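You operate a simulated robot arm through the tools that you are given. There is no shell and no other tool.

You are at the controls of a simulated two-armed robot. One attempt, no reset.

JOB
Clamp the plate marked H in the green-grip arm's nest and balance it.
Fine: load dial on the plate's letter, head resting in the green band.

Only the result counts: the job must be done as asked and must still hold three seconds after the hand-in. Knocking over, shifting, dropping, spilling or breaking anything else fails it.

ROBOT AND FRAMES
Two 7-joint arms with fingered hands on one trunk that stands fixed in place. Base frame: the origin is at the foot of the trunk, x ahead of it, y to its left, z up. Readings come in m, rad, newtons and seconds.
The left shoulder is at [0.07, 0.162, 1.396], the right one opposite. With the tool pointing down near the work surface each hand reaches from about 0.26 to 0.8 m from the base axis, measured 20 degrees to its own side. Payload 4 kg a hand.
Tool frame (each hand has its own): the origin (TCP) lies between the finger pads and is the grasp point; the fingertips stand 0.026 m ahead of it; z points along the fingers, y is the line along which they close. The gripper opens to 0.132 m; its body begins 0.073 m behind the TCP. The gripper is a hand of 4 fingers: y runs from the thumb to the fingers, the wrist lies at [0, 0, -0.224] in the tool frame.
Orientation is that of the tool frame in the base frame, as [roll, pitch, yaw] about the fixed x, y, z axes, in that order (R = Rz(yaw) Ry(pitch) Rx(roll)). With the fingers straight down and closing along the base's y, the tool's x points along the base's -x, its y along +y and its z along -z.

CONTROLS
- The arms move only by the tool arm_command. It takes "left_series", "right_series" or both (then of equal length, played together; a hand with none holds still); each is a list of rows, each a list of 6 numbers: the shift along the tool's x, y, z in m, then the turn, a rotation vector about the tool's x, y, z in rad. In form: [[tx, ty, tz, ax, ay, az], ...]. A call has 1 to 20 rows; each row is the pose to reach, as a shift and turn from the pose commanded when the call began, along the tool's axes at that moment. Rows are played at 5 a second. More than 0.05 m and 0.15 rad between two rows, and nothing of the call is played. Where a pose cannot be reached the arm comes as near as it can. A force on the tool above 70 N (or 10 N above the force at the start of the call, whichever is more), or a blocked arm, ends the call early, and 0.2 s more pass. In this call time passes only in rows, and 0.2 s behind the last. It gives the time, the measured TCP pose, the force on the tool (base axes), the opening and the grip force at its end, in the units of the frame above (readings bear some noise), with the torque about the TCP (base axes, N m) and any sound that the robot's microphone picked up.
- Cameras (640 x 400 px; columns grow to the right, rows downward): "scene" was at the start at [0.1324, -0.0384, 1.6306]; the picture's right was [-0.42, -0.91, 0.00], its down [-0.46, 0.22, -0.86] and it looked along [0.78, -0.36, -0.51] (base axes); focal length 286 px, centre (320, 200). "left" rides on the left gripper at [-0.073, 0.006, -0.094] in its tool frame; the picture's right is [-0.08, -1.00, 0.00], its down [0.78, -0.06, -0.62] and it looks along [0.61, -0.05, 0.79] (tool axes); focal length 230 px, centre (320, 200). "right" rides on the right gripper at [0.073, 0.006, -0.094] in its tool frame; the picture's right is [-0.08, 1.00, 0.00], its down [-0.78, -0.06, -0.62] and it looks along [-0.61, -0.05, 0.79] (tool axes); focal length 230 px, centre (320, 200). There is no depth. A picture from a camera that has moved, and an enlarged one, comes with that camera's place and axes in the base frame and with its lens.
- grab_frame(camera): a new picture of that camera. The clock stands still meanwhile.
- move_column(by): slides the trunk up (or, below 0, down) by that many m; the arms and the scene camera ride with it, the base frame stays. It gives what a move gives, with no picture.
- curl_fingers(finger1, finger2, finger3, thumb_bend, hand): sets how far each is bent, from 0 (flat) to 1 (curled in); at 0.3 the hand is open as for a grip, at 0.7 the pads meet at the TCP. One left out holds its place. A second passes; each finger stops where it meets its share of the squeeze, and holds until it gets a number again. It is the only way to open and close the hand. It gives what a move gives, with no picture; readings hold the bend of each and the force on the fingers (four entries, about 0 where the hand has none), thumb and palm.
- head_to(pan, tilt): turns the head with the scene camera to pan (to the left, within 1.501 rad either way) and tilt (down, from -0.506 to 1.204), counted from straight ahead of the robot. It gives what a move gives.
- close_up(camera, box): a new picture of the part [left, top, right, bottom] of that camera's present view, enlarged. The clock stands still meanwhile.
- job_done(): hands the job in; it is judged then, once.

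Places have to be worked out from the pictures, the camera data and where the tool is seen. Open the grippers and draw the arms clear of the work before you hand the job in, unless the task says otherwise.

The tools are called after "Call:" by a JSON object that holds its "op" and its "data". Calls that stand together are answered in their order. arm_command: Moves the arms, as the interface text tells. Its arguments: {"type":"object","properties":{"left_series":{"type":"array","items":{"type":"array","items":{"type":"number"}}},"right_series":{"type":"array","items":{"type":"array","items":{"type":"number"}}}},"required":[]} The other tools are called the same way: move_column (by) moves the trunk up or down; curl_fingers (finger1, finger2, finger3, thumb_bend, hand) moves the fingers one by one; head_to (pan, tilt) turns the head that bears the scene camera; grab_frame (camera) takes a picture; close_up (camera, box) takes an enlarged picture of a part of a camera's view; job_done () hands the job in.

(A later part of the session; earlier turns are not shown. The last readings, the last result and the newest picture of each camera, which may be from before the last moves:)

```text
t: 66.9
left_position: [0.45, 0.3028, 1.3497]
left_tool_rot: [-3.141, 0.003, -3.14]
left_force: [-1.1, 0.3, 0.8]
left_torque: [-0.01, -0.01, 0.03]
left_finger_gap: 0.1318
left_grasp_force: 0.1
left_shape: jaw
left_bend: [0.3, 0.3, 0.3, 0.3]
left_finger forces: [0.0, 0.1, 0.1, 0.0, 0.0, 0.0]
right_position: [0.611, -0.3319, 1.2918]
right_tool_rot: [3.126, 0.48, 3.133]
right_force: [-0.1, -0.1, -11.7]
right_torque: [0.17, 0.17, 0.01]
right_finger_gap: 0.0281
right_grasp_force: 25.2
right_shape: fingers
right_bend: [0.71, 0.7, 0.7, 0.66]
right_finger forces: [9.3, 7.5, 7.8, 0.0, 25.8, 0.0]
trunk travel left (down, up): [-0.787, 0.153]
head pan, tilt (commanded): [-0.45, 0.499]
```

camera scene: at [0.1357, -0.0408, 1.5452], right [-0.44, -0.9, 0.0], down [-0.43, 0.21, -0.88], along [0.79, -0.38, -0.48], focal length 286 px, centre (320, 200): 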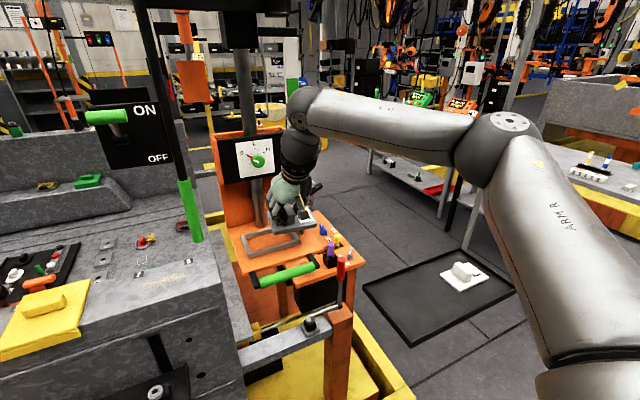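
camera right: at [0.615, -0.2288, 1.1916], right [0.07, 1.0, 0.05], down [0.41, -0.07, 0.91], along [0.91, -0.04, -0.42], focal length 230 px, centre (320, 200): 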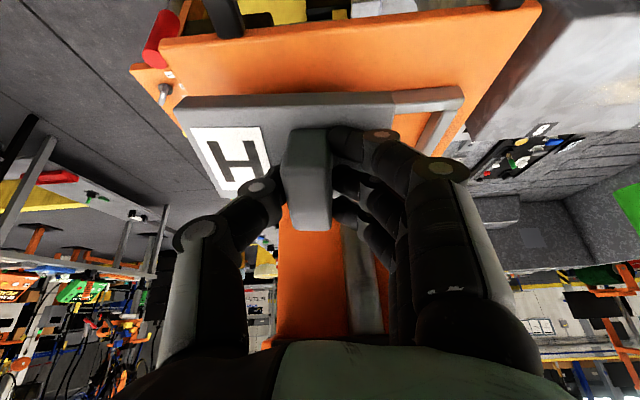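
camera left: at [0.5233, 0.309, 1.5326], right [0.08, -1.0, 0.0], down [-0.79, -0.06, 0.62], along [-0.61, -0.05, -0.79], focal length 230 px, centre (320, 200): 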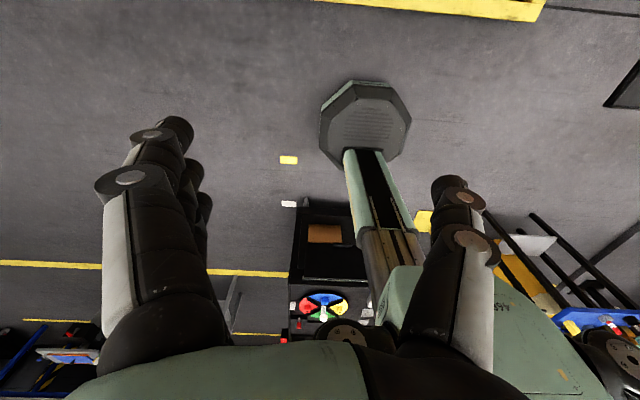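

Now at a safe open spot; lower the trunk by 0.12 m (hand goes to z≈1.17).

Call:
{"op": "move_column", "data": {"by": -0.12}}

```text
t: 68.4
left_position: [0.4505, 0.3021, 1.2294]
left_tool_rot: [-3.141, 0.002, -3.141]
left_force: [0.1, 0.4, 0.0]
left_torque: [-0.02, -0.01, 0.0]
left_finger_gap: 0.1322
left_grasp_force: 0.1
left_shape: jaw
left_bend: [0.3, 0.3, 0.3, 0.3]
left_finger forces: [0.0, 0.0, 0.0, 0.0, 0.0, 0.0]
right_position: [0.6134, -0.3317, 1.1705]
right_tool_rot: [3.126, 0.481, 3.134]
right_force: [0.5, -0.9, -11.6]
right_torque: [0.21, 0.18, -0.02]
right_finger_gap: 0.0281
right_grasp_force: 25.2
right_shape: fingers
right_bend: [0.71, 0.7, 0.7, 0.66]
right_finger forces: [9.2, 7.4, 8.0, 0.0, 25.7, 0.0]
trunk travel left (down, up): [-0.667, 0.273]
head pan, tilt (commanded): [-0.45, 0.499]
```

Test the forward/inward path again with the shoulder at z≈1.19.

Call:
{"op": "arm_command", "data": {"right_series": [[-0.0207, 0.022, 0.007, 0, 0, 0], [-0.0415, 0.044, 0.014, 0, 0, 0], [-0.0622, 0.0661, 0.0211, 0, 0, 0], [-0.0829, 0.0881, 0.0281, 0, 0, 0], [-0.1008, 0.103, 0.039, 0, 0, 0], [-0.1187, 0.1179, 0.05, 0, 0, 0], [-0.1365, 0.1328, 0.061, 0, 0, 0], [-0.1544, 0.1477, 0.0719, 0, 0, 0], [-0.1544, 0.1477, 0.0719, 0, 0, 0]]}}

Call:
{"op": "grab_frame", "data": {"camera": "scene"}}

```text
t: 70.4
left_position: [0.452, 0.303, 1.2288]
left_tool_rot: [3.141, 0.001, -3.142]
left_force: [-0.4, 0.0, -0.3]
left_torque: [0.03, -0.02, -0.02]
left_finger_gap: 0.1321
left_grasp_force: 0.2
left_shape: jaw
left_bend: [0.3, 0.3, 0.3, 0.3]
left_finger forces: [0.0, 0.0, 0.0, 0.0, 0.0, 0.0]
right_position: [0.7015, -0.2456, 1.1562]
right_tool_rot: [3.124, 0.483, 3.133]
right_force: [1.0, 0.2, -12.2]
right_torque: [0.16, 0.16, -0.01]
right_finger_gap: 0.0274
right_grasp_force: 26.0
right_shape: fingers
right_bend: [0.7, 0.7, 0.7, 0.66]
right_finger forces: [9.5, 8.1, 7.9, 0.1, 26.6, 0.0]
right hand out of reach, approached as far as the arm can: row 4, 5, 6, 7, 8, 9
trunk travel left (down, up): [-0.667, 0.273]
head pan, tilt (commanded): [-0.45, 0.499]
```

```text
taken
camera scene: at [0.134, -0.0408, 1.4254], right [-0.44, -0.9, 0.0], down [-0.43, 0.21, -0.88], along [0.79, -0.38, -0.48], focal length 286 px, centre (320, 200)
```

scene: 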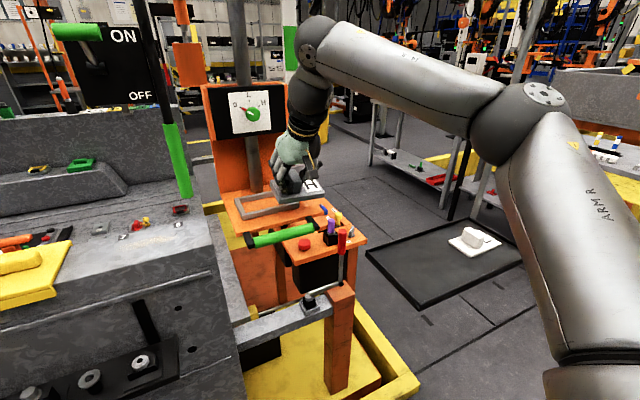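

Worse at this trunk height; the best was around shoulder z≈1.33. I raise the trunk back (hand rides up into free air), then test extending the arm on a more outward bearing first and sweeping inward from there.

Call:
{"op": "move_column", "data": {"by": 0.15}}

```text
t: 72.2
left_position: [0.4528, 0.3032, 1.3783]
left_tool_rot: [3.141, 0.002, 3.141]
left_force: [-0.2, -0.7, 0.5]
left_torque: [0.03, -0.02, -0.01]
left_finger_gap: 0.1317
left_grasp_force: 0.1
left_shape: jaw
left_bend: [0.3, 0.3, 0.3, 0.3]
left_finger forces: [0.0, 0.1, 0.0, 0.0, 0.1, 0.0]
right_position: [0.7021, -0.245, 1.3073]
right_tool_rot: [3.125, 0.484, 3.134]
right_force: [0.2, 0.0, -11.8]
right_torque: [0.15, 0.16, 0.01]
right_finger_gap: 0.0272
right_grasp_force: 25.4
right_shape: fingers
right_bend: [0.7, 0.7, 0.7, 0.66]
right_finger forces: [9.4, 8.1, 7.9, 0.1, 26.5, 0.1]
trunk travel left (down, up): [-0.817, 0.123]
head pan, tilt (commanded): [-0.45, 0.499]
```

Move outward to y≈−0.42 at z≈1.25, then try extending forward to x≈0.80 there (free air above the side table).

Call:
{"op": "arm_command", "data": {"right_series": [[0.0068, -0.0438, 0.0119, 0, 0, 0], [0.0136, -0.0875, 0.0238, 0, 0, 0], [0.0203, -0.1313, 0.0358, 0, 0, 0], [0.0271, -0.175, 0.0477, 0, 0, 0], [-0.0024, -0.175, 0.0632, 0, 0, 0], [-0.0319, -0.175, 0.0787, 0, 0, 0], [-0.0614, -0.175, 0.0942, 0, 0, 0], [-0.0614, -0.175, 0.0942, 0, 0, 0]]}}

Call:
{"op": "grab_frame", "data": {"camera": "scene"}}

```text
t: 74.0
left_position: [0.4523, 0.3009, 1.3786]
left_tool_rot: [3.14, 0.004, 3.14]
left_force: [-0.5, 0.8, -0.1]
left_torque: [0.03, 0.0, -0.02]
left_finger_gap: 0.132
left_grasp_force: 0.1
left_shape: jaw
left_bend: [0.3, 0.3, 0.3, 0.3]
left_finger forces: [0.0, 0.1, 0.0, 0.0, 0.0, 0.0]
right_position: [0.7765, -0.4221, 1.2417]
right_tool_rot: [3.124, 0.485, 3.133]
right_force: [-0.1, -0.4, -11.8]
right_torque: [0.15, 0.17, 0.01]
right_finger_gap: 0.0273
right_grasp_force: 26.0
right_shape: fingers
right_bend: [0.7, 0.7, 0.7, 0.66]
right_finger forces: [9.6, 7.5, 8.0, 0.0, 26.5, 0.0]
right hand out of reach, approached as far as the arm can: row 7, 8
trunk travel left (down, up): [-0.817, 0.123]
head pan, tilt (commanded): [-0.45, 0.499]
```

```text
taken
camera scene: at [0.1349, -0.0427, 1.5753], right [-0.44, -0.9, 0.0], down [-0.43, 0.21, -0.88], along [0.79, -0.38, -0.48], focal length 286 px, centre (320, 200)
```

scene: 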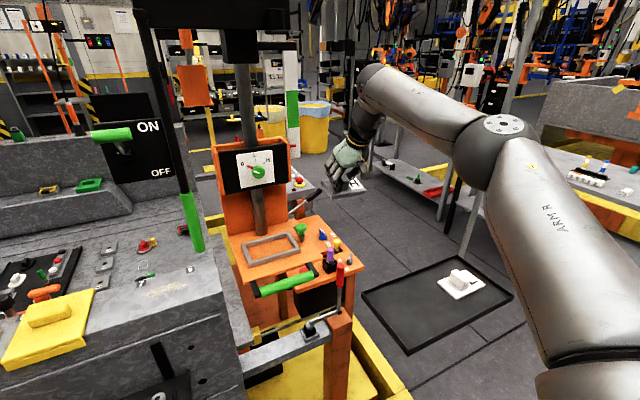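

Extending outward works up to x≈0.78, so the limit is the elbow not coming inward. New plan: set the plate down on the shelf right at the nest's front edge within reach, then regrip with the hand pointing more forward and slide it into the nest. First I go back over the shelf front.

Call:
{"op": "arm_command", "data": {"right_series": [[0.0385, 0.001, -0.009, 0, 0, 0], [0.077, 0.002, -0.0179, 0, 0, 0], [0.0843, 0.047, -0.0041, 0, 0, 0], [0.0916, 0.092, 0.0096, 0, 0, 0], [0.0944, 0.137, 0.0201, 0, 0, 0], [0.0972, 0.182, 0.0306, 0, 0, 0], [0.0972, 0.182, 0.0306, 0, 0, 0]]}}

Call:
{"op": "head_to", "data": {"pan": -0.25, "tilt": 0.55}}

Call:
{"op": "grab_frame", "data": {"camera": "scene"}}

Call:
{"op": "close_up", "data": {"camera": "scene", "box": [272, 160, 400, 240]}}

Call:
{"op": "grab_frame", "data": {"camera": "right"}}

```text
t: 75.6
left_position: [0.4518, 0.302, 1.378]
left_tool_rot: [-3.141, 0.003, -3.141]
left_force: [-0.5, 0.8, 0.2]
left_torque: [0.02, 0.01, -0.01]
left_finger_gap: 0.132
left_grasp_force: 0.1
left_shape: jaw
left_bend: [0.3, 0.3, 0.3, 0.3]
left_finger forces: [0.1, 0.1, 0.1, 0.0, 0.0, 0.1]
right_position: [0.7057, -0.2338, 1.173]
right_tool_rot: [3.123, 0.483, 3.132]
right_force: [-0.2, -0.6, -11.8]
right_torque: [0.15, 0.18, -0.02]
right_finger_gap: 0.0275
right_grasp_force: 26.0
right_shape: fingers
right_bend: [0.7, 0.7, 0.7, 0.66]
right_finger forces: [9.9, 7.9, 7.9, 0.0, 26.3, 0.0]
trunk travel left (down, up): [-0.817, 0.123]
head pan, tilt (commanded): [-0.45, 0.499]
```

```text
t: 76.3
left_position: [0.4521, 0.3012, 1.3786]
left_tool_rot: [-3.141, 0.003, -3.141]
left_force: [-0.1, -0.4, 0.2]
left_torque: [0.02, 0.02, 0.01]
left_finger_gap: 0.132
left_grasp_force: 0.2
left_shape: jaw
left_bend: [0.3, 0.3, 0.3, 0.3]
left_finger forces: [0.0, 0.0, 0.0, 0.0, 0.0, 0.0]
right_position: [0.7043, -0.2349, 1.1743]
right_tool_rot: [3.121, 0.485, 3.134]
right_force: [1.4, -0.4, -11.5]
right_torque: [0.17, 0.19, 0.0]
right_finger_gap: 0.0277
right_grasp_force: 27.0
right_shape: fingers
right_bend: [0.7, 0.7, 0.7, 0.66]
right_finger forces: [9.9, 7.9, 7.9, 0.0, 26.3, 0.1]
trunk travel left (down, up): [-0.817, 0.123]
head pan, tilt (commanded): [-0.25, 0.55]
```

```text
taken
camera scene: at [0.1393, -0.0238, 1.5708], right [-0.25, -0.97, 0.0], down [-0.51, 0.13, -0.85], along [0.83, -0.21, -0.52], focal length 286 px, centre (320, 200)
```

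scene: 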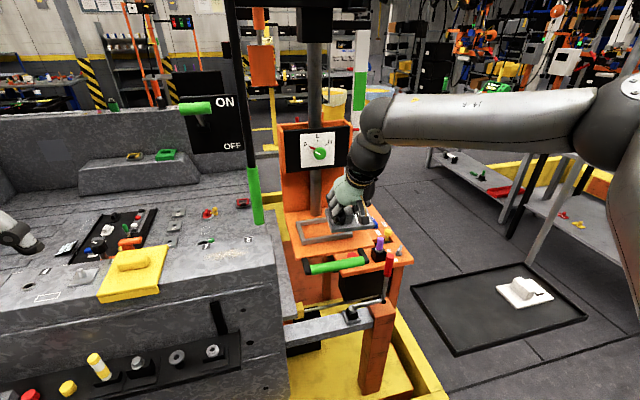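

```text
5.00 times, centred on (336, 200) of scene
camera zoom: at [0.1393, -0.0238, 1.5708], right [-0.25, -0.97, 0.0], down [-0.51, 0.13, -0.85], along [0.83, -0.21, -0.52], focal length 1428 px, centre (240, 200)
```

zoom: 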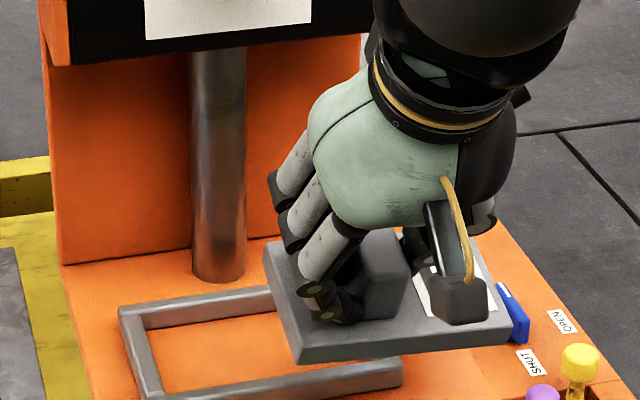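

```text
taken
camera right: at [0.5961, -0.2308, 1.2232], right [0.07, 1.0, 0.05], down [0.41, -0.08, 0.91], along [0.91, -0.04, -0.41], focal length 230 px, centre (320, 200)
```

right: 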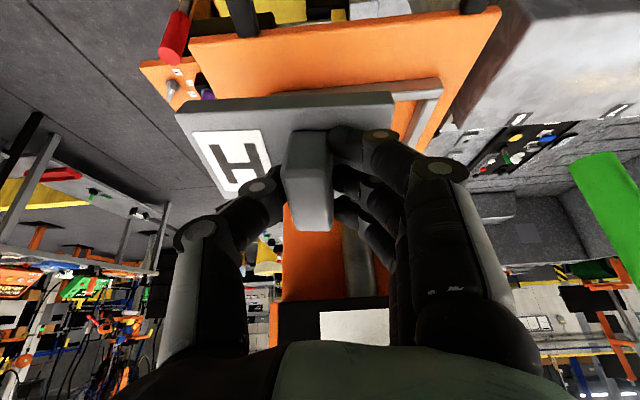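

This spot is reached without trouble. I lower the plate toward the shelf at x≈0.72, watching the force.

Call:
{"op": "arm_command", "data": {"right_series": [[-0.005, 0, 0.022, 0, 0, 0], [0.0093, 0, 0.0499, 0, 0, 0], [0.0116, 0, 0.0543, 0, 0, 0], [0.014, 0, 0.0588, 0, 0, 0]]}}

Call:
{"op": "close_up", "data": {"camera": "scene", "box": [272, 160, 400, 240]}}

Call:
{"op": "grab_frame", "data": {"camera": "right"}}

```text
t: 77.3
left_position: [0.4517, 0.3028, 1.3775]
left_tool_rot: [3.141, 0.002, 3.142]
left_force: [-0.3, -0.1, 0.2]
left_torque: [-0.01, 0.02, 0.04]
left_finger_gap: 0.1321
left_grasp_force: 0.1
left_shape: jaw
left_bend: [0.3, 0.3, 0.3, 0.3]
left_finger forces: [0.1, 0.1, 0.1, 0.0, 0.1, 0.1]
right_position: [0.7195, -0.2343, 1.1155]
right_tool_rot: [3.123, 0.484, 3.132]
right_force: [-0.3, -0.1, -11.0]
right_torque: [0.19, 0.15, 0.01]
right_finger_gap: 0.0277
right_grasp_force: 25.8
right_shape: fingers
right_bend: [0.7, 0.7, 0.7, 0.66]
right_finger forces: [10.1, 8.1, 8.1, 0.0, 26.0, 0.0]
trunk travel left (down, up): [-0.817, 0.123]
head pan, tilt (commanded): [-0.25, 0.55]
```

```text
5.00 times, centred on (336, 200) of scene
camera zoom: at [0.1401, -0.023, 1.5707], right [-0.25, -0.97, 0.0], down [-0.51, 0.13, -0.85], along [0.83, -0.21, -0.52], focal length 1428 px, centre (240, 200)
```

zoom: 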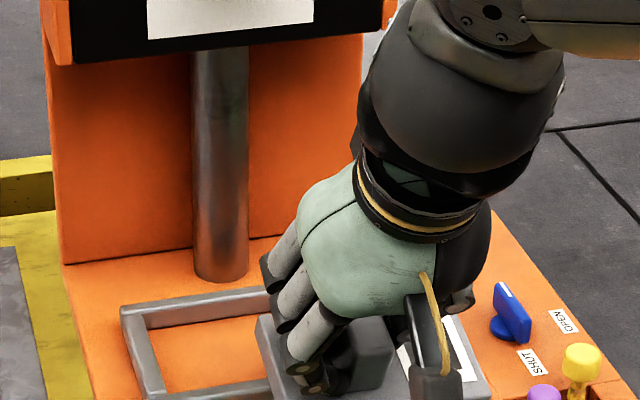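

```text
taken
camera right: at [0.6114, -0.23, 1.1644], right [0.07, 1.0, 0.05], down [0.41, -0.08, 0.91], along [0.91, -0.04, -0.41], focal length 230 px, centre (320, 200)
```

right: 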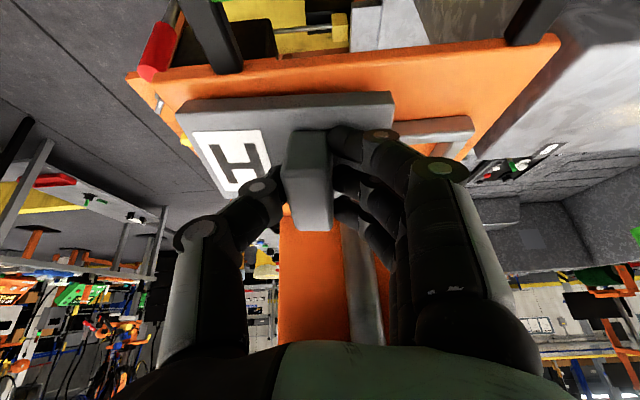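

No contact yet at z=1.1155. I keep lowering in small steps.

Call:
{"op": "arm_command", "data": {"right_series": [[0.0019, 0, 0.0035, 0, 0, 0], [0.0037, 0, 0.0071, 0, 0, 0], [0.0056, 0, 0.0106, 0, 0, 0]]}}

```text
t: 78.1
left_position: [0.4513, 0.3026, 1.3777]
left_tool_rot: [3.141, 0.002, 3.141]
left_force: [1.0, 0.3, 0.5]
left_torque: [0.01, -0.02, 0.0]
left_finger_gap: 0.132
left_grasp_force: 0.0
left_shape: jaw
left_bend: [0.3, 0.3, 0.3, 0.3]
left_finger forces: [0.1, 0.0, 0.0, 0.1, 0.0, 0.0]
right_position: [0.7164, -0.2353, 1.1042]
right_tool_rot: [3.123, 0.486, 3.134]
right_force: [0.6, 1.2, -7.3]
right_torque: [0.06, 0.02, 0.03]
right_finger_gap: 0.0276
right_grasp_force: 26.6
right_shape: fingers
right_bend: [0.7, 0.7, 0.7, 0.66]
right_finger forces: [9.0, 8.7, 8.9, 0.0, 26.8, 0.0]
right hand out of reach, approached as far as the arm can: row 3
trunk travel left (down, up): [-0.817, 0.123]
head pan, tilt (commanded): [-0.25, 0.55]
```

Contact begins (load dropped to −7 N). Let me look closely before releasing.

Call:
{"op": "close_up", "data": {"camera": "right", "box": [120, 40, 480, 265]}}

Call:
{"op": "close_up", "data": {"camera": "scene", "box": [280, 210, 376, 270]}}

```text
1.78 times, centred on (300, 152) of right
camera zoom: at [0.6085, -0.2315, 1.1536], right [0.07, 1.0, 0.05], down [0.41, -0.08, 0.91], along [0.91, -0.04, -0.41], focal length 409 px, centre (356, 284)
```

zoom: 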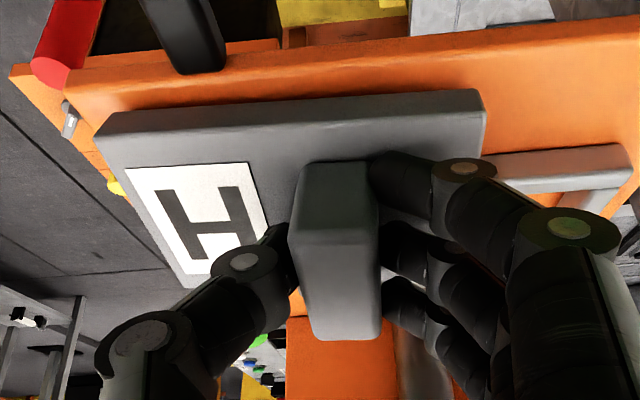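

```text
6.67 times, centred on (328, 240) of scene
camera zoom: at [0.139, -0.0227, 1.5709], right [-0.25, -0.97, 0.0], down [-0.51, 0.13, -0.85], along [0.83, -0.21, -0.52], focal length 1904 px, centre (267, -67)
```

zoom: 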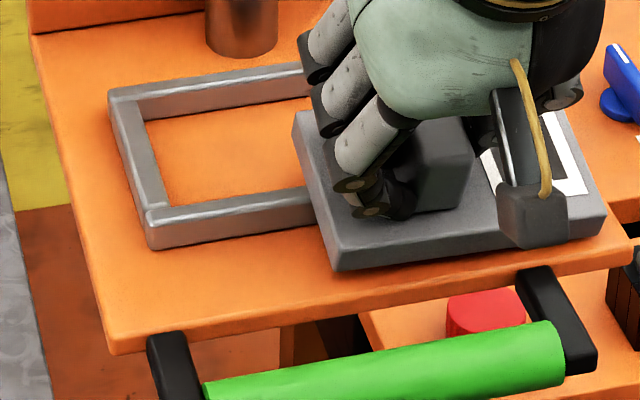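

The plate hovers at the front-right of the nest, touching the frame. I release it by opening mainly the thumb, so finger 1 doesn't press on the plate.

Call:
{"op": "curl_fingers", "data": {"hand": "right", "finger1": 0.66, "finger2": 0.66, "finger3": 0.66, "thumb_bend": 0.45}}

Call:
{"op": "grab_frame", "data": {"camera": "right"}}

Call:
{"op": "close_up", "data": {"camera": "scene", "box": [280, 210, 376, 270]}}

```text
t: 79.1
left_position: [0.4503, 0.3041, 1.3798]
left_tool_rot: [-3.139, 0.003, 3.14]
left_force: [0.4, -0.5, 0.7]
left_torque: [0.0, -0.04, -0.02]
left_finger_gap: 0.1317
left_grasp_force: 0.1
left_shape: jaw
left_bend: [0.3, 0.3, 0.3, 0.3]
left_finger forces: [0.1, 0.0, 0.0, 0.0, 0.0, 0.1]
right_position: [0.7163, -0.2332, 1.1067]
right_tool_rot: [3.122, 0.49, 3.136]
right_force: [1.1, 1.5, 2.7]
right_torque: [0.09, -0.07, 0.01]
right_finger_gap: 0.055
right_grasp_force: 1.5
right_shape: fingers
right_bend: [0.65, 0.65, 0.66, 0.45]
right_finger forces: [1.0, 1.0, 1.0, 0.0, 0.0, 0.1]
trunk travel left (down, up): [-0.817, 0.123]
head pan, tilt (commanded): [-0.25, 0.55]
```

```text
taken
camera right: at [0.6079, -0.2306, 1.1548], right [0.07, 1.0, 0.05], down [0.4, -0.08, 0.91], along [0.91, -0.04, -0.41], focal length 230 px, centre (320, 200)
```

right: 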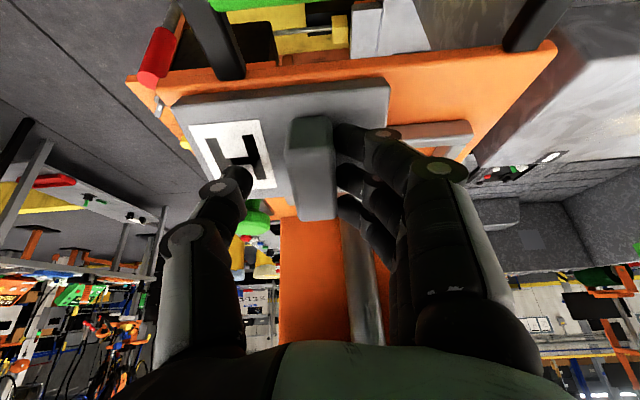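

```text
6.67 times, centred on (328, 240) of scene
camera zoom: at [0.1378, -0.0217, 1.5711], right [-0.25, -0.97, 0.0], down [-0.51, 0.13, -0.85], along [0.83, -0.21, -0.52], focal length 1904 px, centre (267, -67)
```

zoom: 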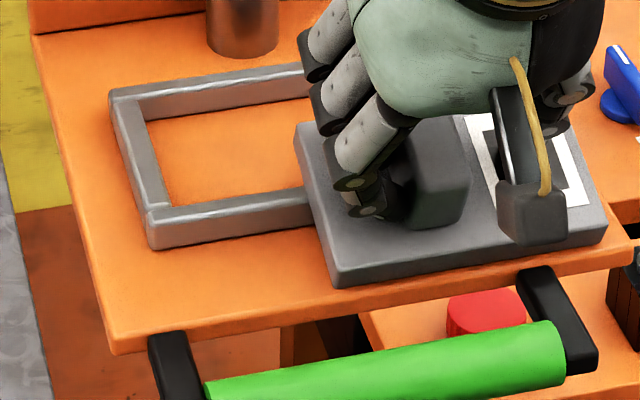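

The plate now rests leaning on the near bar with its front edge on the shelf. I lift the hand straight up, clear of the handle, and open it.

Call:
{"op": "arm_command", "data": {"right_series": [[-0.0093, 0, -0.0177, 0, 0, 0], [-0.0233, 0, -0.0443, 0, 0, 0], [-0.034, 0, -0.08, 0, 0, 0], [-0.02, -0.02, -0.11, 0, 0, 0]]}}

Call:
{"op": "grab_frame", "data": {"camera": "right"}}

Call:
{"op": "close_up", "data": {"camera": "scene", "box": [280, 210, 376, 270]}}

```text
t: 80.1
left_position: [0.4468, 0.303, 1.3805]
left_tool_rot: [-3.14, 0.005, 3.142]
left_force: [-0.9, 0.1, 0.4]
left_torque: [0.01, -0.02, -0.02]
left_finger_gap: 0.1321
left_grasp_force: 0.0
left_shape: jaw
left_bend: [0.3, 0.3, 0.3, 0.3]
left_finger forces: [0.1, 0.1, 0.0, 0.1, 0.1, 0.1]
right_position: [0.6781, -0.2586, 1.2107]
right_tool_rot: [3.124, 0.484, 3.135]
right_force: [-0.6, 0.1, 0.6]
right_torque: [0.01, -0.03, 0.0]
right_finger_gap: 0.0539
right_grasp_force: 0.1
right_shape: fingers
right_bend: [0.66, 0.66, 0.66, 0.45]
right_finger forces: [0.0, 0.0, 0.0, 0.1, 0.1, 0.1]
trunk travel left (down, up): [-0.817, 0.123]
head pan, tilt (commanded): [-0.25, 0.55]
```

```text
taken
camera right: at [0.5709, -0.2551, 1.2605], right [0.07, 1.0, 0.05], down [0.41, -0.08, 0.91], along [0.91, -0.04, -0.41], focal length 230 px, centre (320, 200)
```

right: 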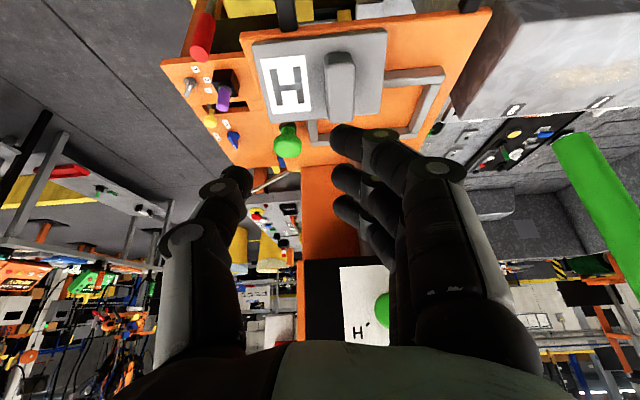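

```text
6.67 times, centred on (328, 240) of scene
camera zoom: at [0.1347, -0.0238, 1.5712], right [-0.25, -0.97, 0.0], down [-0.5, 0.13, -0.85], along [0.83, -0.21, -0.52], focal length 1904 px, centre (267, -67)
```

zoom: 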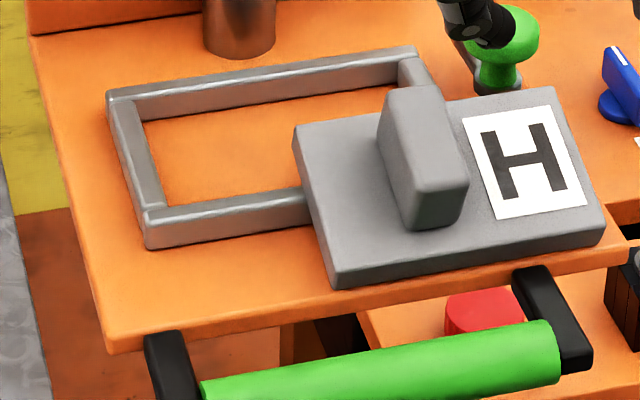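

Clear view: the plate leans with its far edge up (~0.2 rad) on the frame corner. I zoom in with the hand camera to locate its handle precisely for a regrip with the hand pointing further forward.

Call:
{"op": "close_up", "data": {"camera": "right", "box": [230, 10, 470, 160]}}

Call:
{"op": "close_up", "data": {"camera": "scene", "box": [304, 205, 384, 255]}}

```text
2.67 times, centred on (350, 85) of right
camera zoom: at [0.5709, -0.2551, 1.2605], right [0.07, 1.0, 0.05], down [0.41, -0.08, 0.91], along [0.91, -0.04, -0.41], focal length 614 px, centre (240, 507)
```

zoom: 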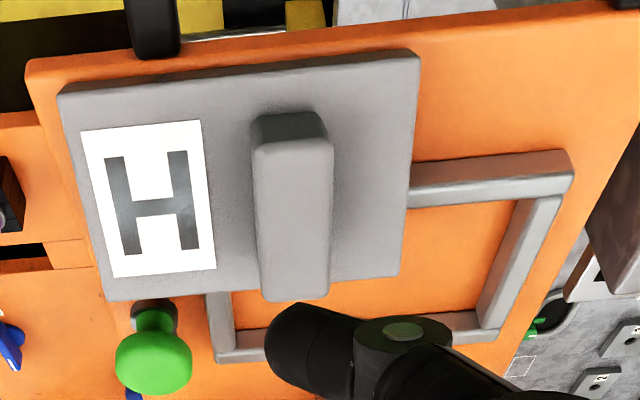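

```text
8.00 times, centred on (344, 230) of scene
camera zoom: at [0.1347, -0.0238, 1.5712], right [-0.25, -0.97, 0.0], down [-0.5, 0.13, -0.85], along [0.83, -0.21, -0.52], focal length 2285 px, centre (128, -40)
```

zoom: 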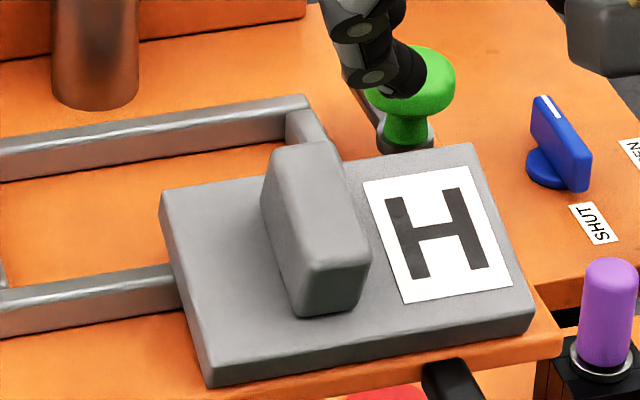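

The plate lies pitched ~0.42 rad (far edge up), centre top at ≈ [0.726, −0.2535, 1.064]. That is useful: gripping it now with the hand tilted ~0.92 rad gives the same finger geometry and lets the arm reach the nest. I open the hand and rotate to that tilt above the handle.

Call:
{"op": "curl_fingers", "data": {"hand": "right", "finger1": 0.45, "finger2": 0.45, "finger3": 0.45, "thumb_bend": 0.45}}

Call:
{"op": "arm_command", "data": {"right_series": [[0.0, 0.005, 0.0, -0.0063, -0.109, -0.0128], [0.006, 0.01, 0.01, -0.0127, -0.218, -0.0255], [0.015, 0.015, 0.025, -0.019, -0.327, -0.0383], [0.026, 0.0208, 0.0431, -0.0253, -0.436, -0.051], [0.026, 0.0208, 0.0431, -0.0253, -0.436, -0.051]]}}

Call:
{"op": "grab_frame", "data": {"camera": "right"}}

Call:
{"op": "close_up", "data": {"camera": "scene", "box": [272, 190, 400, 270]}}

```text
t: 81.1
left_position: [0.4506, 0.3033, 1.381]
left_tool_rot: [3.141, 0.004, 3.14]
left_force: [-0.2, 0.0, -0.4]
left_torque: [-0.01, -0.03, -0.04]
left_finger_gap: 0.1318
left_grasp_force: 0.0
left_shape: jaw
left_bend: [0.3, 0.3, 0.3, 0.3]
left_finger forces: [0.0, 0.1, 0.1, 0.0, 0.1, 0.1]
right_position: [0.6821, -0.2574, 1.2084]
right_tool_rot: [3.124, 0.484, 3.134]
right_force: [0.5, 0.9, -0.6]
right_torque: [0.0, 0.01, 0.01]
right_finger_gap: 0.0867
right_grasp_force: 0.1
right_shape: fingers
right_bend: [0.45, 0.45, 0.45, 0.45]
right_finger forces: [0.1, 0.0, 0.0, 0.0, 0.1, 0.0]
trunk travel left (down, up): [-0.817, 0.123]
head pan, tilt (commanded): [-0.25, 0.55]
```

```text
t: 82.3
left_position: [0.4504, 0.3044, 1.3794]
left_tool_rot: [-3.14, 0.003, -3.141]
left_force: [-0.4, 0.2, -0.8]
left_torque: [0.02, -0.03, -0.02]
left_finger_gap: 0.1319
left_grasp_force: 0.1
left_shape: jaw
left_bend: [0.3, 0.3, 0.3, 0.3]
left_finger forces: [0.0, 0.0, 0.1, 0.1, 0.1, 0.1]
right_position: [0.6788, -0.2369, 1.1617]
right_tool_rot: [3.138, 0.924, -3.089]
right_force: [-0.1, -0.8, 0.1]
right_torque: [-0.02, 0.0, -0.01]
right_finger_gap: 0.0865
right_grasp_force: 0.0
right_shape: fingers
right_bend: [0.45, 0.45, 0.45, 0.45]
right_finger forces: [0.0, 0.0, 0.0, 0.1, 0.0, 0.1]
trunk travel left (down, up): [-0.817, 0.123]
head pan, tilt (commanded): [-0.25, 0.55]
```

```text
taken
camera right: at [0.5603, -0.2376, 1.1601], right [-0.01, 1.0, 0.06], down [-0.01, -0.06, 1.0], along [1.0, 0.01, 0.02], focal length 230 px, centre (320, 200)
```

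right: 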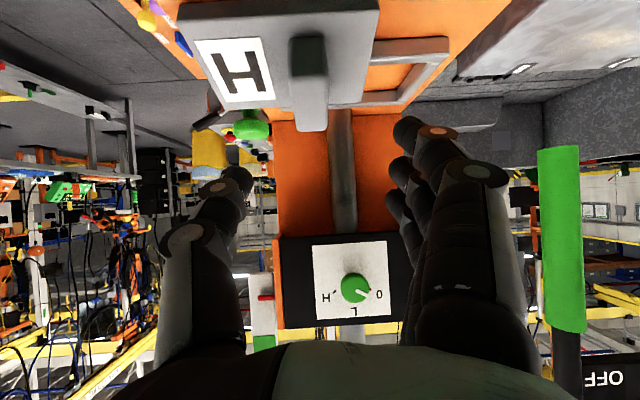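

```text
5.00 times, centred on (336, 230) of scene
camera zoom: at [0.1375, -0.0224, 1.571], right [-0.25, -0.97, 0.0], down [-0.51, 0.13, -0.85], along [0.83, -0.21, -0.52], focal length 1428 px, centre (240, 50)
```

zoom: 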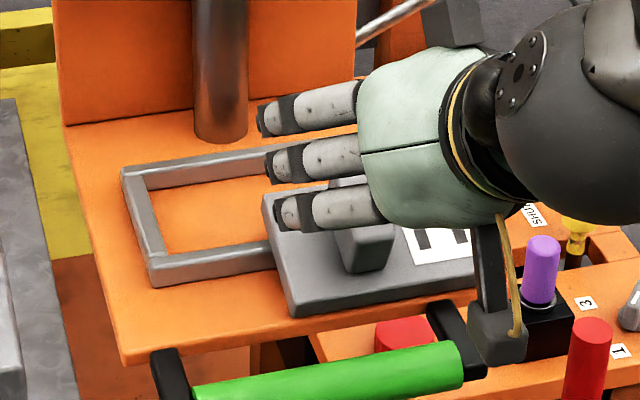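

Orientation reached (tilt 0.92). I approach the handle along its own axis toward TCP ≈ [0.699, −0.237, 1.101], in two stages.

Call:
{"op": "arm_command", "data": {"right_series": [[0.0121, -0.0005, 0.0177, 0, 0, 0], [0.0242, -0.001, 0.0353, 0, 0, 0], [0.0315, -0.0012, 0.046, 0, 0, 0]]}}

Call:
{"op": "grab_frame", "data": {"camera": "right"}}

Call:
{"op": "close_up", "data": {"camera": "scene", "box": [288, 200, 384, 260]}}

```text
t: 83.1
left_position: [0.4495, 0.3034, 1.3796]
left_tool_rot: [3.141, 0.004, -3.141]
left_force: [0.4, 0.9, 0.0]
left_torque: [-0.01, -0.02, -0.03]
left_finger_gap: 0.1322
left_grasp_force: 0.1
left_shape: jaw
left_bend: [0.3, 0.3, 0.3, 0.3]
left_finger forces: [0.0, 0.1, 0.0, 0.0, 0.0, 0.0]
right_position: [0.6961, -0.2347, 1.1088]
right_tool_rot: [3.138, 0.921, -3.089]
right_force: [-0.3, -0.1, -0.6]
right_torque: [0.02, -0.01, 0.0]
right_finger_gap: 0.0864
right_grasp_force: 0.0
right_shape: fingers
right_bend: [0.45, 0.45, 0.45, 0.45]
right_finger forces: [0.0, 0.0, 0.0, 0.0, 0.0, 0.0]
trunk travel left (down, up): [-0.817, 0.123]
head pan, tilt (commanded): [-0.25, 0.55]
```

```text
taken
camera right: at [0.5778, -0.2368, 1.1077], right [-0.01, 1.0, 0.06], down [-0.01, -0.06, 1.0], along [1.0, 0.01, 0.01], focal length 230 px, centre (320, 200)
```

right: 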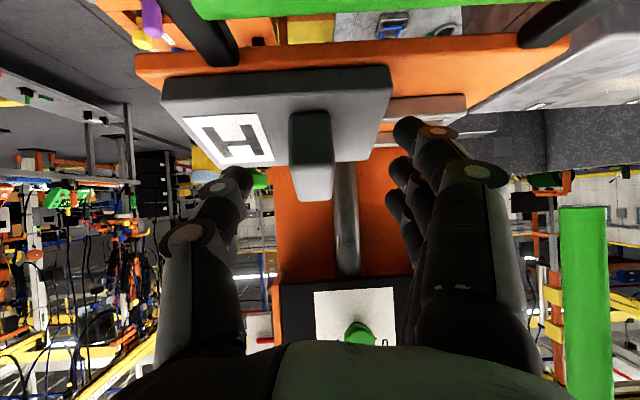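

```text
6.67 times, centred on (336, 230) of scene
camera zoom: at [0.1377, -0.0225, 1.571], right [-0.25, -0.97, 0.0], down [-0.51, 0.13, -0.85], along [0.83, -0.21, -0.52], focal length 1904 px, centre (213, 0)
```

zoom: 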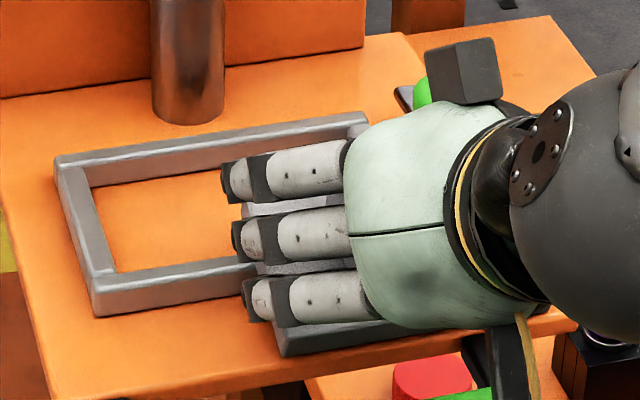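

Handle lies ~5 mm toward −y of the tool centre. I make the final small approach with that correction and start closing.

Call:
{"op": "arm_command", "data": {"right_series": [[0.0023, -0.0022, 0.0035, 0, 0, 0], [0.0046, -0.0045, 0.0071, 0, 0, 0]]}}

Call:
{"op": "curl_fingers", "data": {"hand": "right", "finger1": 0.6, "finger2": 0.6, "finger3": 0.6, "thumb_bend": 0.6}}

Call:
{"op": "grab_frame", "data": {"camera": "right"}}

```text
t: 83.7
left_position: [0.4507, 0.304, 1.3793]
left_tool_rot: [-3.141, 0.004, -3.141]
left_force: [0.1, 0.3, -0.1]
left_torque: [0.0, 0.01, -0.01]
left_finger_gap: 0.1323
left_grasp_force: 0.1
left_shape: jaw
left_bend: [0.3, 0.3, 0.3, 0.3]
left_finger forces: [0.0, 0.0, 0.1, 0.0, 0.1, 0.0]
right_position: [0.6988, -0.2399, 1.1009]
right_tool_rot: [3.137, 0.922, -3.09]
right_force: [0.9, -0.5, 0.0]
right_torque: [-0.02, 0.0, 0.02]
right_finger_gap: 0.0865
right_grasp_force: 0.0
right_shape: fingers
right_bend: [0.45, 0.45, 0.45, 0.45]
right_finger forces: [0.1, 0.1, 0.0, 0.0, 0.0, 0.0]
trunk travel left (down, up): [-0.817, 0.123]
head pan, tilt (commanded): [-0.25, 0.55]
```

```text
t: 84.7
left_position: [0.4486, 0.3033, 1.3797]
left_tool_rot: [-3.141, 0.003, 3.14]
left_force: [-0.5, -0.8, 0.2]
left_torque: [0.0, 0.0, 0.01]
left_finger_gap: 0.1321
left_grasp_force: 0.1
left_shape: jaw
left_bend: [0.3, 0.3, 0.3, 0.3]
left_finger forces: [0.0, 0.0, 0.0, 0.0, 0.1, 0.0]
right_position: [0.6984, -0.2383, 1.1012]
right_tool_rot: [3.139, 0.923, -3.088]
right_force: [-2.7, 5.4, -0.3]
right_torque: [0.23, 0.1, 0.1]
right_finger_gap: 0.0519
right_grasp_force: 3.4
right_shape: fingers
right_bend: [0.53, 0.6, 0.6, 0.6]
right_finger forces: [6.1, 0.0, 0.0, 0.0, 0.9, 0.1]
trunk travel left (down, up): [-0.817, 0.123]
head pan, tilt (commanded): [-0.25, 0.55]
```

```text
taken
camera right: at [0.5807, -0.2406, 1.0999], right [-0.01, 1.0, 0.06], down [-0.01, -0.06, 1.0], along [1.0, 0.01, 0.01], focal length 230 px, centre (320, 200)
```

right: 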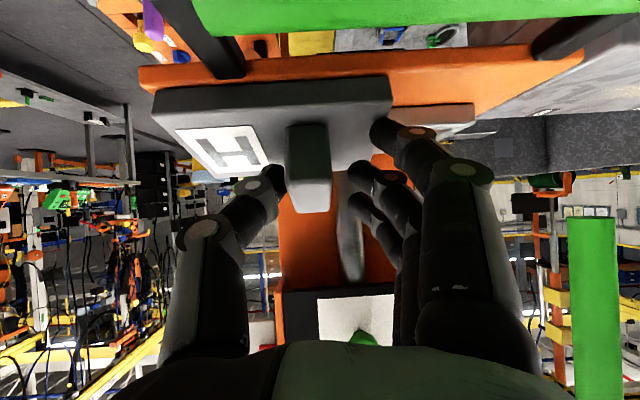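

Finger 1 touches the plate again, and the handle sits closer to the thumb. I reopen, back off 7 mm along the handle axis, shift 6 mm toward −y, and retry.

Call:
{"op": "curl_fingers", "data": {"hand": "right", "finger1": 0.45, "finger2": 0.45, "finger3": 0.45, "thumb_bend": 0.45}}

Call:
{"op": "arm_command", "data": {"right_series": [[-0.0031, -0.0058, -0.0066, 0, 0, 0]]}}

Call:
{"op": "curl_fingers", "data": {"hand": "right", "finger1": 0.58, "finger2": 0.58, "finger3": 0.58, "thumb_bend": 0.58}}

Call:
{"op": "close_up", "data": {"camera": "right", "box": [120, 50, 480, 275]}}

```text
t: 85.7
left_position: [0.4498, 0.303, 1.3786]
left_tool_rot: [-3.141, 0.004, 3.141]
left_force: [0.1, 0.2, 0.6]
left_torque: [-0.03, 0.01, 0.03]
left_finger_gap: 0.132
left_grasp_force: 0.1
left_shape: jaw
left_bend: [0.3, 0.3, 0.3, 0.3]
left_finger forces: [0.0, 0.0, 0.1, 0.0, 0.0, 0.0]
right_position: [0.6991, -0.2397, 1.1007]
right_tool_rot: [3.137, 0.921, -3.089]
right_force: [0.1, 0.0, -0.1]
right_torque: [0.01, 0.02, 0.01]
right_finger_gap: 0.0864
right_grasp_force: 0.1
right_shape: fingers
right_bend: [0.45, 0.45, 0.45, 0.45]
right_finger forces: [0.0, 0.1, 0.0, 0.1, 0.0, 0.0]
trunk travel left (down, up): [-0.817, 0.123]
head pan, tilt (commanded): [-0.25, 0.55]
```

```text
t: 86.1
left_position: [0.4486, 0.3027, 1.3792]
left_tool_rot: [3.141, 0.002, -3.141]
left_force: [-0.4, 0.2, -0.2]
left_torque: [0.01, -0.03, -0.01]
left_finger_gap: 0.132
left_grasp_force: 0.0
left_shape: jaw
left_bend: [0.3, 0.3, 0.3, 0.3]
left_finger forces: [0.1, 0.0, 0.0, 0.1, 0.0, 0.1]
right_position: [0.6966, -0.2463, 1.1078]
right_tool_rot: [3.138, 0.921, -3.087]
right_force: [0.0, -0.7, 0.0]
right_torque: [0.0, 0.02, 0.03]
right_finger_gap: 0.0861
right_grasp_force: 0.1
right_shape: fingers
right_bend: [0.45, 0.45, 0.45, 0.45]
right_finger forces: [0.0, 0.1, 0.0, 0.0, 0.0, 0.1]
trunk travel left (down, up): [-0.817, 0.123]
head pan, tilt (commanded): [-0.25, 0.55]
```

```text
t: 87.1
left_position: [0.4498, 0.3044, 1.3799]
left_tool_rot: [3.139, 0.005, -3.141]
left_force: [1.0, -0.2, 0.3]
left_torque: [0.01, 0.03, 0.0]
left_finger_gap: 0.1315
left_grasp_force: 0.0
left_shape: jaw
left_bend: [0.3, 0.3, 0.3, 0.3]
left_finger forces: [0.0, 0.0, 0.0, 0.1, 0.1, 0.0]
right_position: [0.6965, -0.2462, 1.1072]
right_tool_rot: [3.139, 0.922, -3.089]
right_force: [0.0, -0.9, 0.7]
right_torque: [-0.02, -0.02, 0.04]
right_finger_gap: 0.0493
right_grasp_force: 0.0
right_shape: fingers
right_bend: [0.57, 0.57, 0.57, 0.57]
right_finger forces: [0.1, 0.0, 0.0, 0.0, 0.1, 0.0]
trunk travel left (down, up): [-0.817, 0.123]
head pan, tilt (commanded): [-0.25, 0.55]
```

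```text
1.78 times, centred on (300, 162) of right
camera zoom: at [0.5785, -0.2478, 1.1063], right [-0.01, 1.0, 0.06], down [-0.01, -0.06, 1.0], along [1.0, 0.01, 0.01], focal length 409 px, centre (356, 267)
```

zoom: 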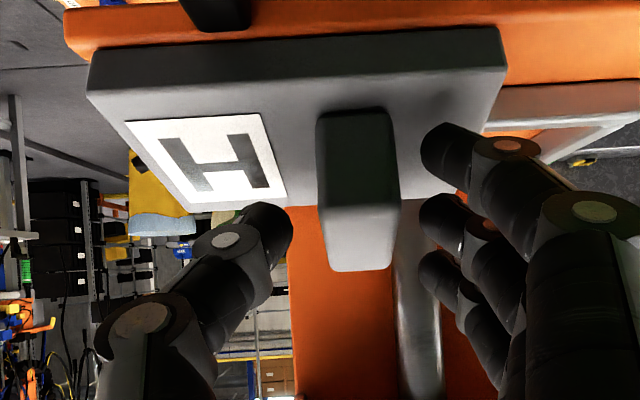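

Centred and no unwanted contact. I close fully with a firm squeeze.

Call:
{"op": "curl_fingers", "data": {"hand": "right", "finger1": 0.78, "finger2": 0.78, "finger3": 0.78, "thumb_bend": 0.78}}

Call:
{"op": "close_up", "data": {"camera": "right", "box": [120, 50, 480, 275]}}

Call:
{"op": "close_up", "data": {"camera": "scene", "box": [288, 200, 384, 260]}}

```text
t: 88.1
left_position: [0.4507, 0.303, 1.3788]
left_tool_rot: [3.141, 0.002, 3.141]
left_force: [-0.1, -0.7, -0.3]
left_torque: [0.0, -0.03, 0.0]
left_finger_gap: 0.1319
left_grasp_force: 0.0
left_shape: jaw
left_bend: [0.3, 0.3, 0.3, 0.3]
left_finger forces: [0.0, 0.1, 0.0, 0.0, 0.0, 0.1]
right_position: [0.6978, -0.2465, 1.1083]
right_tool_rot: [3.137, 0.921, -3.089]
right_force: [1.0, 0.6, -0.5]
right_torque: [0.05, 0.06, -0.05]
right_finger_gap: 0.028
right_grasp_force: 23.0
right_shape: fingers
right_bend: [0.67, 0.67, 0.71, 0.67]
right_finger forces: [7.8, 7.4, 9.3, 0.0, 22.2, 0.0]
trunk travel left (down, up): [-0.817, 0.123]
head pan, tilt (commanded): [-0.25, 0.55]
```

```text
1.78 times, centred on (300, 162) of right
camera zoom: at [0.5786, -0.2481, 1.1058], right [-0.01, 1.0, 0.06], down [-0.01, -0.06, 1.0], along [1.0, 0.01, 0.01], focal length 409 px, centre (356, 267)
```

zoom: 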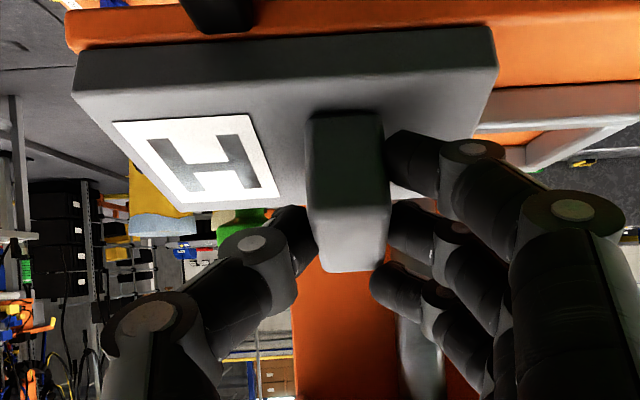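

```text
6.67 times, centred on (336, 230) of scene
camera zoom: at [0.1383, -0.0226, 1.5709], right [-0.25, -0.97, 0.0], down [-0.51, 0.13, -0.85], along [0.83, -0.21, -0.52], focal length 1904 px, centre (213, 0)
```

zoom: 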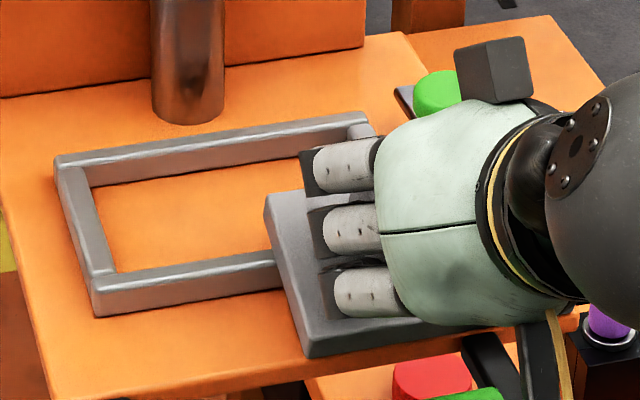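

Good grip on all fingers. I firm up and lift 3 cm straight up.

Call:
{"op": "curl_fingers", "data": {"hand": "right", "finger1": 0.86, "finger2": 0.86, "finger3": 0.86, "thumb_bend": 0.86}}

Call:
{"op": "arm_command", "data": {"right_series": [[-0.004, 0, -0.003, 0, 0, 0], [-0.012, 0, -0.009, 0, 0, 0], [-0.0239, 0, -0.0181, 0, 0, 0], [-0.0319, 0, -0.0241, 0, 0, 0], [-0.0319, 0, -0.0241, 0, 0, 0]]}}

Call:
{"op": "grab_frame", "data": {"camera": "right"}}

Call:
{"op": "close_up", "data": {"camera": "scene", "box": [272, 190, 400, 270]}}

```text
t: 89.1
left_position: [0.4503, 0.303, 1.3789]
left_tool_rot: [-3.142, 0.003, 3.141]
left_force: [0.9, -1.1, 0.4]
left_torque: [-0.01, 0.01, -0.02]
left_finger_gap: 0.1319
left_grasp_force: 0.1
left_shape: jaw
left_bend: [0.3, 0.3, 0.3, 0.3]
left_finger forces: [0.0, 0.0, 0.1, 0.1, 0.0, 0.1]
right_position: [0.6951, -0.2462, 1.1062]
right_tool_rot: [3.139, 0.921, -3.088]
right_force: [-2.6, 0.6, 0.4]
right_torque: [0.17, 0.16, 0.08]
right_finger_gap: 0.0279
right_grasp_force: 28.5
right_shape: fingers
right_bend: [0.68, 0.68, 0.72, 0.67]
right_finger forces: [10.6, 8.9, 9.7, 0.0, 27.9, 0.0]
trunk travel left (down, up): [-0.817, 0.123]
head pan, tilt (commanded): [-0.25, 0.55]
```

```text
t: 90.3
left_position: [0.4514, 0.3033, 1.3789]
left_tool_rot: [3.141, 0.002, -3.141]
left_force: [-0.2, 0.3, 0.0]
left_torque: [-0.03, -0.01, -0.01]
left_finger_gap: 0.132
left_grasp_force: 0.1
left_shape: jaw
left_bend: [0.3, 0.3, 0.3, 0.3]
left_finger forces: [0.0, 0.0, 0.1, 0.0, 0.1, 0.1]
right_position: [0.699, -0.2473, 1.146]
right_tool_rot: [3.136, 0.92, -3.089]
right_force: [0.2, 0.0, -12.3]
right_torque: [0.16, 0.28, 0.0]
right_finger_gap: 0.0278
right_grasp_force: 26.9
right_shape: fingers
right_bend: [0.68, 0.68, 0.72, 0.67]
right_finger forces: [10.2, 9.0, 8.0, 0.0, 27.1, 0.1]
trunk travel left (down, up): [-0.817, 0.123]
head pan, tilt (commanded): [-0.25, 0.55]
```

```text
taken
camera right: at [0.5799, -0.2488, 1.1447], right [-0.01, 1.0, 0.06], down [-0.01, -0.06, 1.0], along [1.0, 0.01, 0.01], focal length 230 px, centre (320, 200)
```

right: 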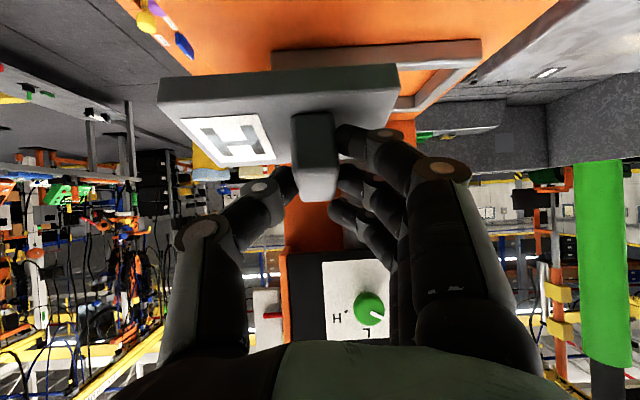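

```text
5.00 times, centred on (336, 230) of scene
camera zoom: at [0.1399, -0.0234, 1.5707], right [-0.25, -0.97, 0.0], down [-0.51, 0.13, -0.85], along [0.83, -0.21, -0.52], focal length 1428 px, centre (240, 50)
```

zoom: 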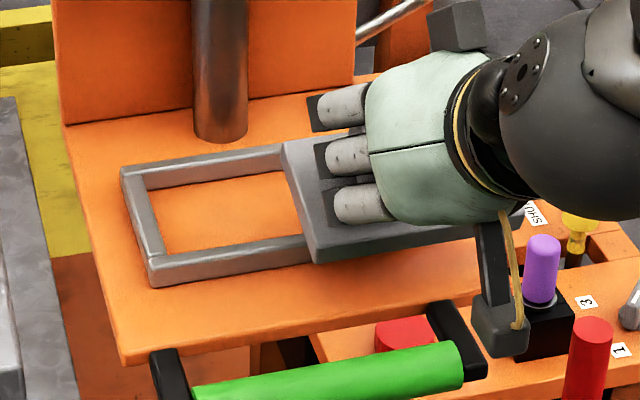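

Lifted with the load held. I zoom the hand camera to compute the plate's current pose in the grip.

Call:
{"op": "close_up", "data": {"camera": "right", "box": [140, 40, 440, 228]}}

```text
2.13 times, centred on (290, 134) of right
camera zoom: at [0.5799, -0.2488, 1.1447], right [-0.01, 1.0, 0.06], down [-0.01, -0.06, 1.0], along [1.0, 0.01, 0.01], focal length 490 px, centre (384, 340)
```

zoom: 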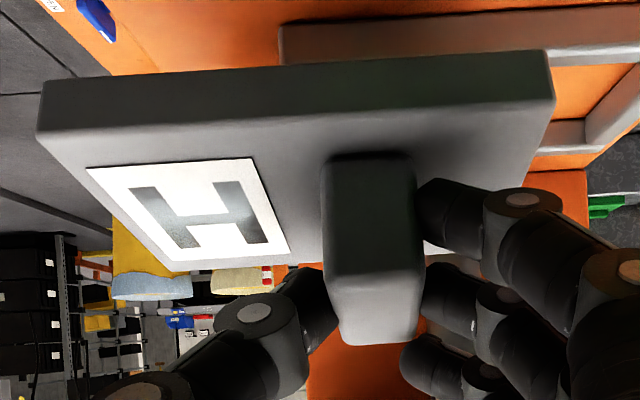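

The plate now hangs pitched ~0.28 rad (far edge up), well above the frame. I move it left (+y) by 62 mm, then forward by 63 mm, still at clearing height.

Call:
{"op": "arm_command", "data": {"right_series": [[-0.001, 0.0311, 0.0015, 0, 0, 0], [-0.002, 0.0622, 0.003, 0, 0, 0], [-0.0147, 0.061, 0.0197, 0, 0, 0], [-0.0274, 0.0598, 0.0363, 0, 0, 0], [-0.0401, 0.0586, 0.053, 0, 0, 0], [-0.0401, 0.0586, 0.053, 0, 0, 0]]}}

Call:
{"op": "grab_frame", "data": {"camera": "right"}}

Call:
{"op": "close_up", "data": {"camera": "scene", "box": [272, 190, 400, 270]}}

```text
t: 91.7
left_position: [0.4517, 0.3009, 1.3794]
left_tool_rot: [3.141, 0.001, -3.141]
left_force: [-0.2, -0.1, 0.6]
left_torque: [0.01, 0.02, 0.01]
left_finger_gap: 0.132
left_grasp_force: 0.0
left_shape: jaw
left_bend: [0.3, 0.3, 0.3, 0.3]
left_finger forces: [0.1, 0.0, 0.1, 0.0, 0.0, 0.0]
right_position: [0.7629, -0.1847, 1.1454]
right_tool_rot: [3.137, 0.92, -3.089]
right_force: [0.2, -0.6, -11.7]
right_torque: [0.14, 0.32, 0.01]
right_finger_gap: 0.0278
right_grasp_force: 27.5
right_shape: fingers
right_bend: [0.68, 0.68, 0.72, 0.67]
right_finger forces: [9.8, 9.2, 8.0, 0.0, 26.9, 0.0]
trunk travel left (down, up): [-0.817, 0.123]
head pan, tilt (commanded): [-0.25, 0.55]
```

```text
taken
camera right: at [0.6432, -0.1867, 1.145], right [-0.01, 1.0, 0.06], down [-0.01, -0.06, 1.0], along [1.0, 0.01, 0.01], focal length 230 px, centre (320, 200)
```

right: 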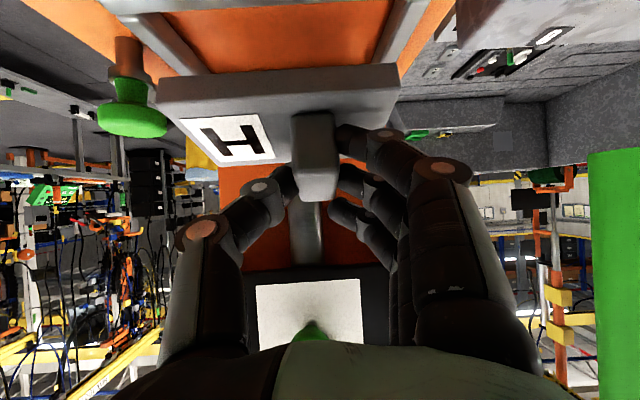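

```text
5.00 times, centred on (336, 230) of scene
camera zoom: at [0.1396, -0.0237, 1.5708], right [-0.25, -0.97, 0.0], down [-0.51, 0.13, -0.85], along [0.83, -0.21, -0.52], focal length 1428 px, centre (240, 50)
```

zoom: 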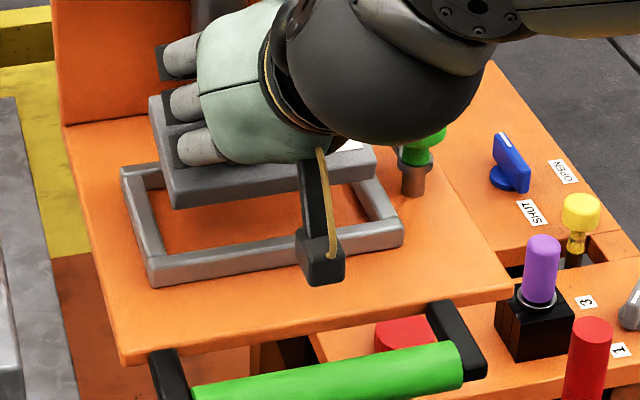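

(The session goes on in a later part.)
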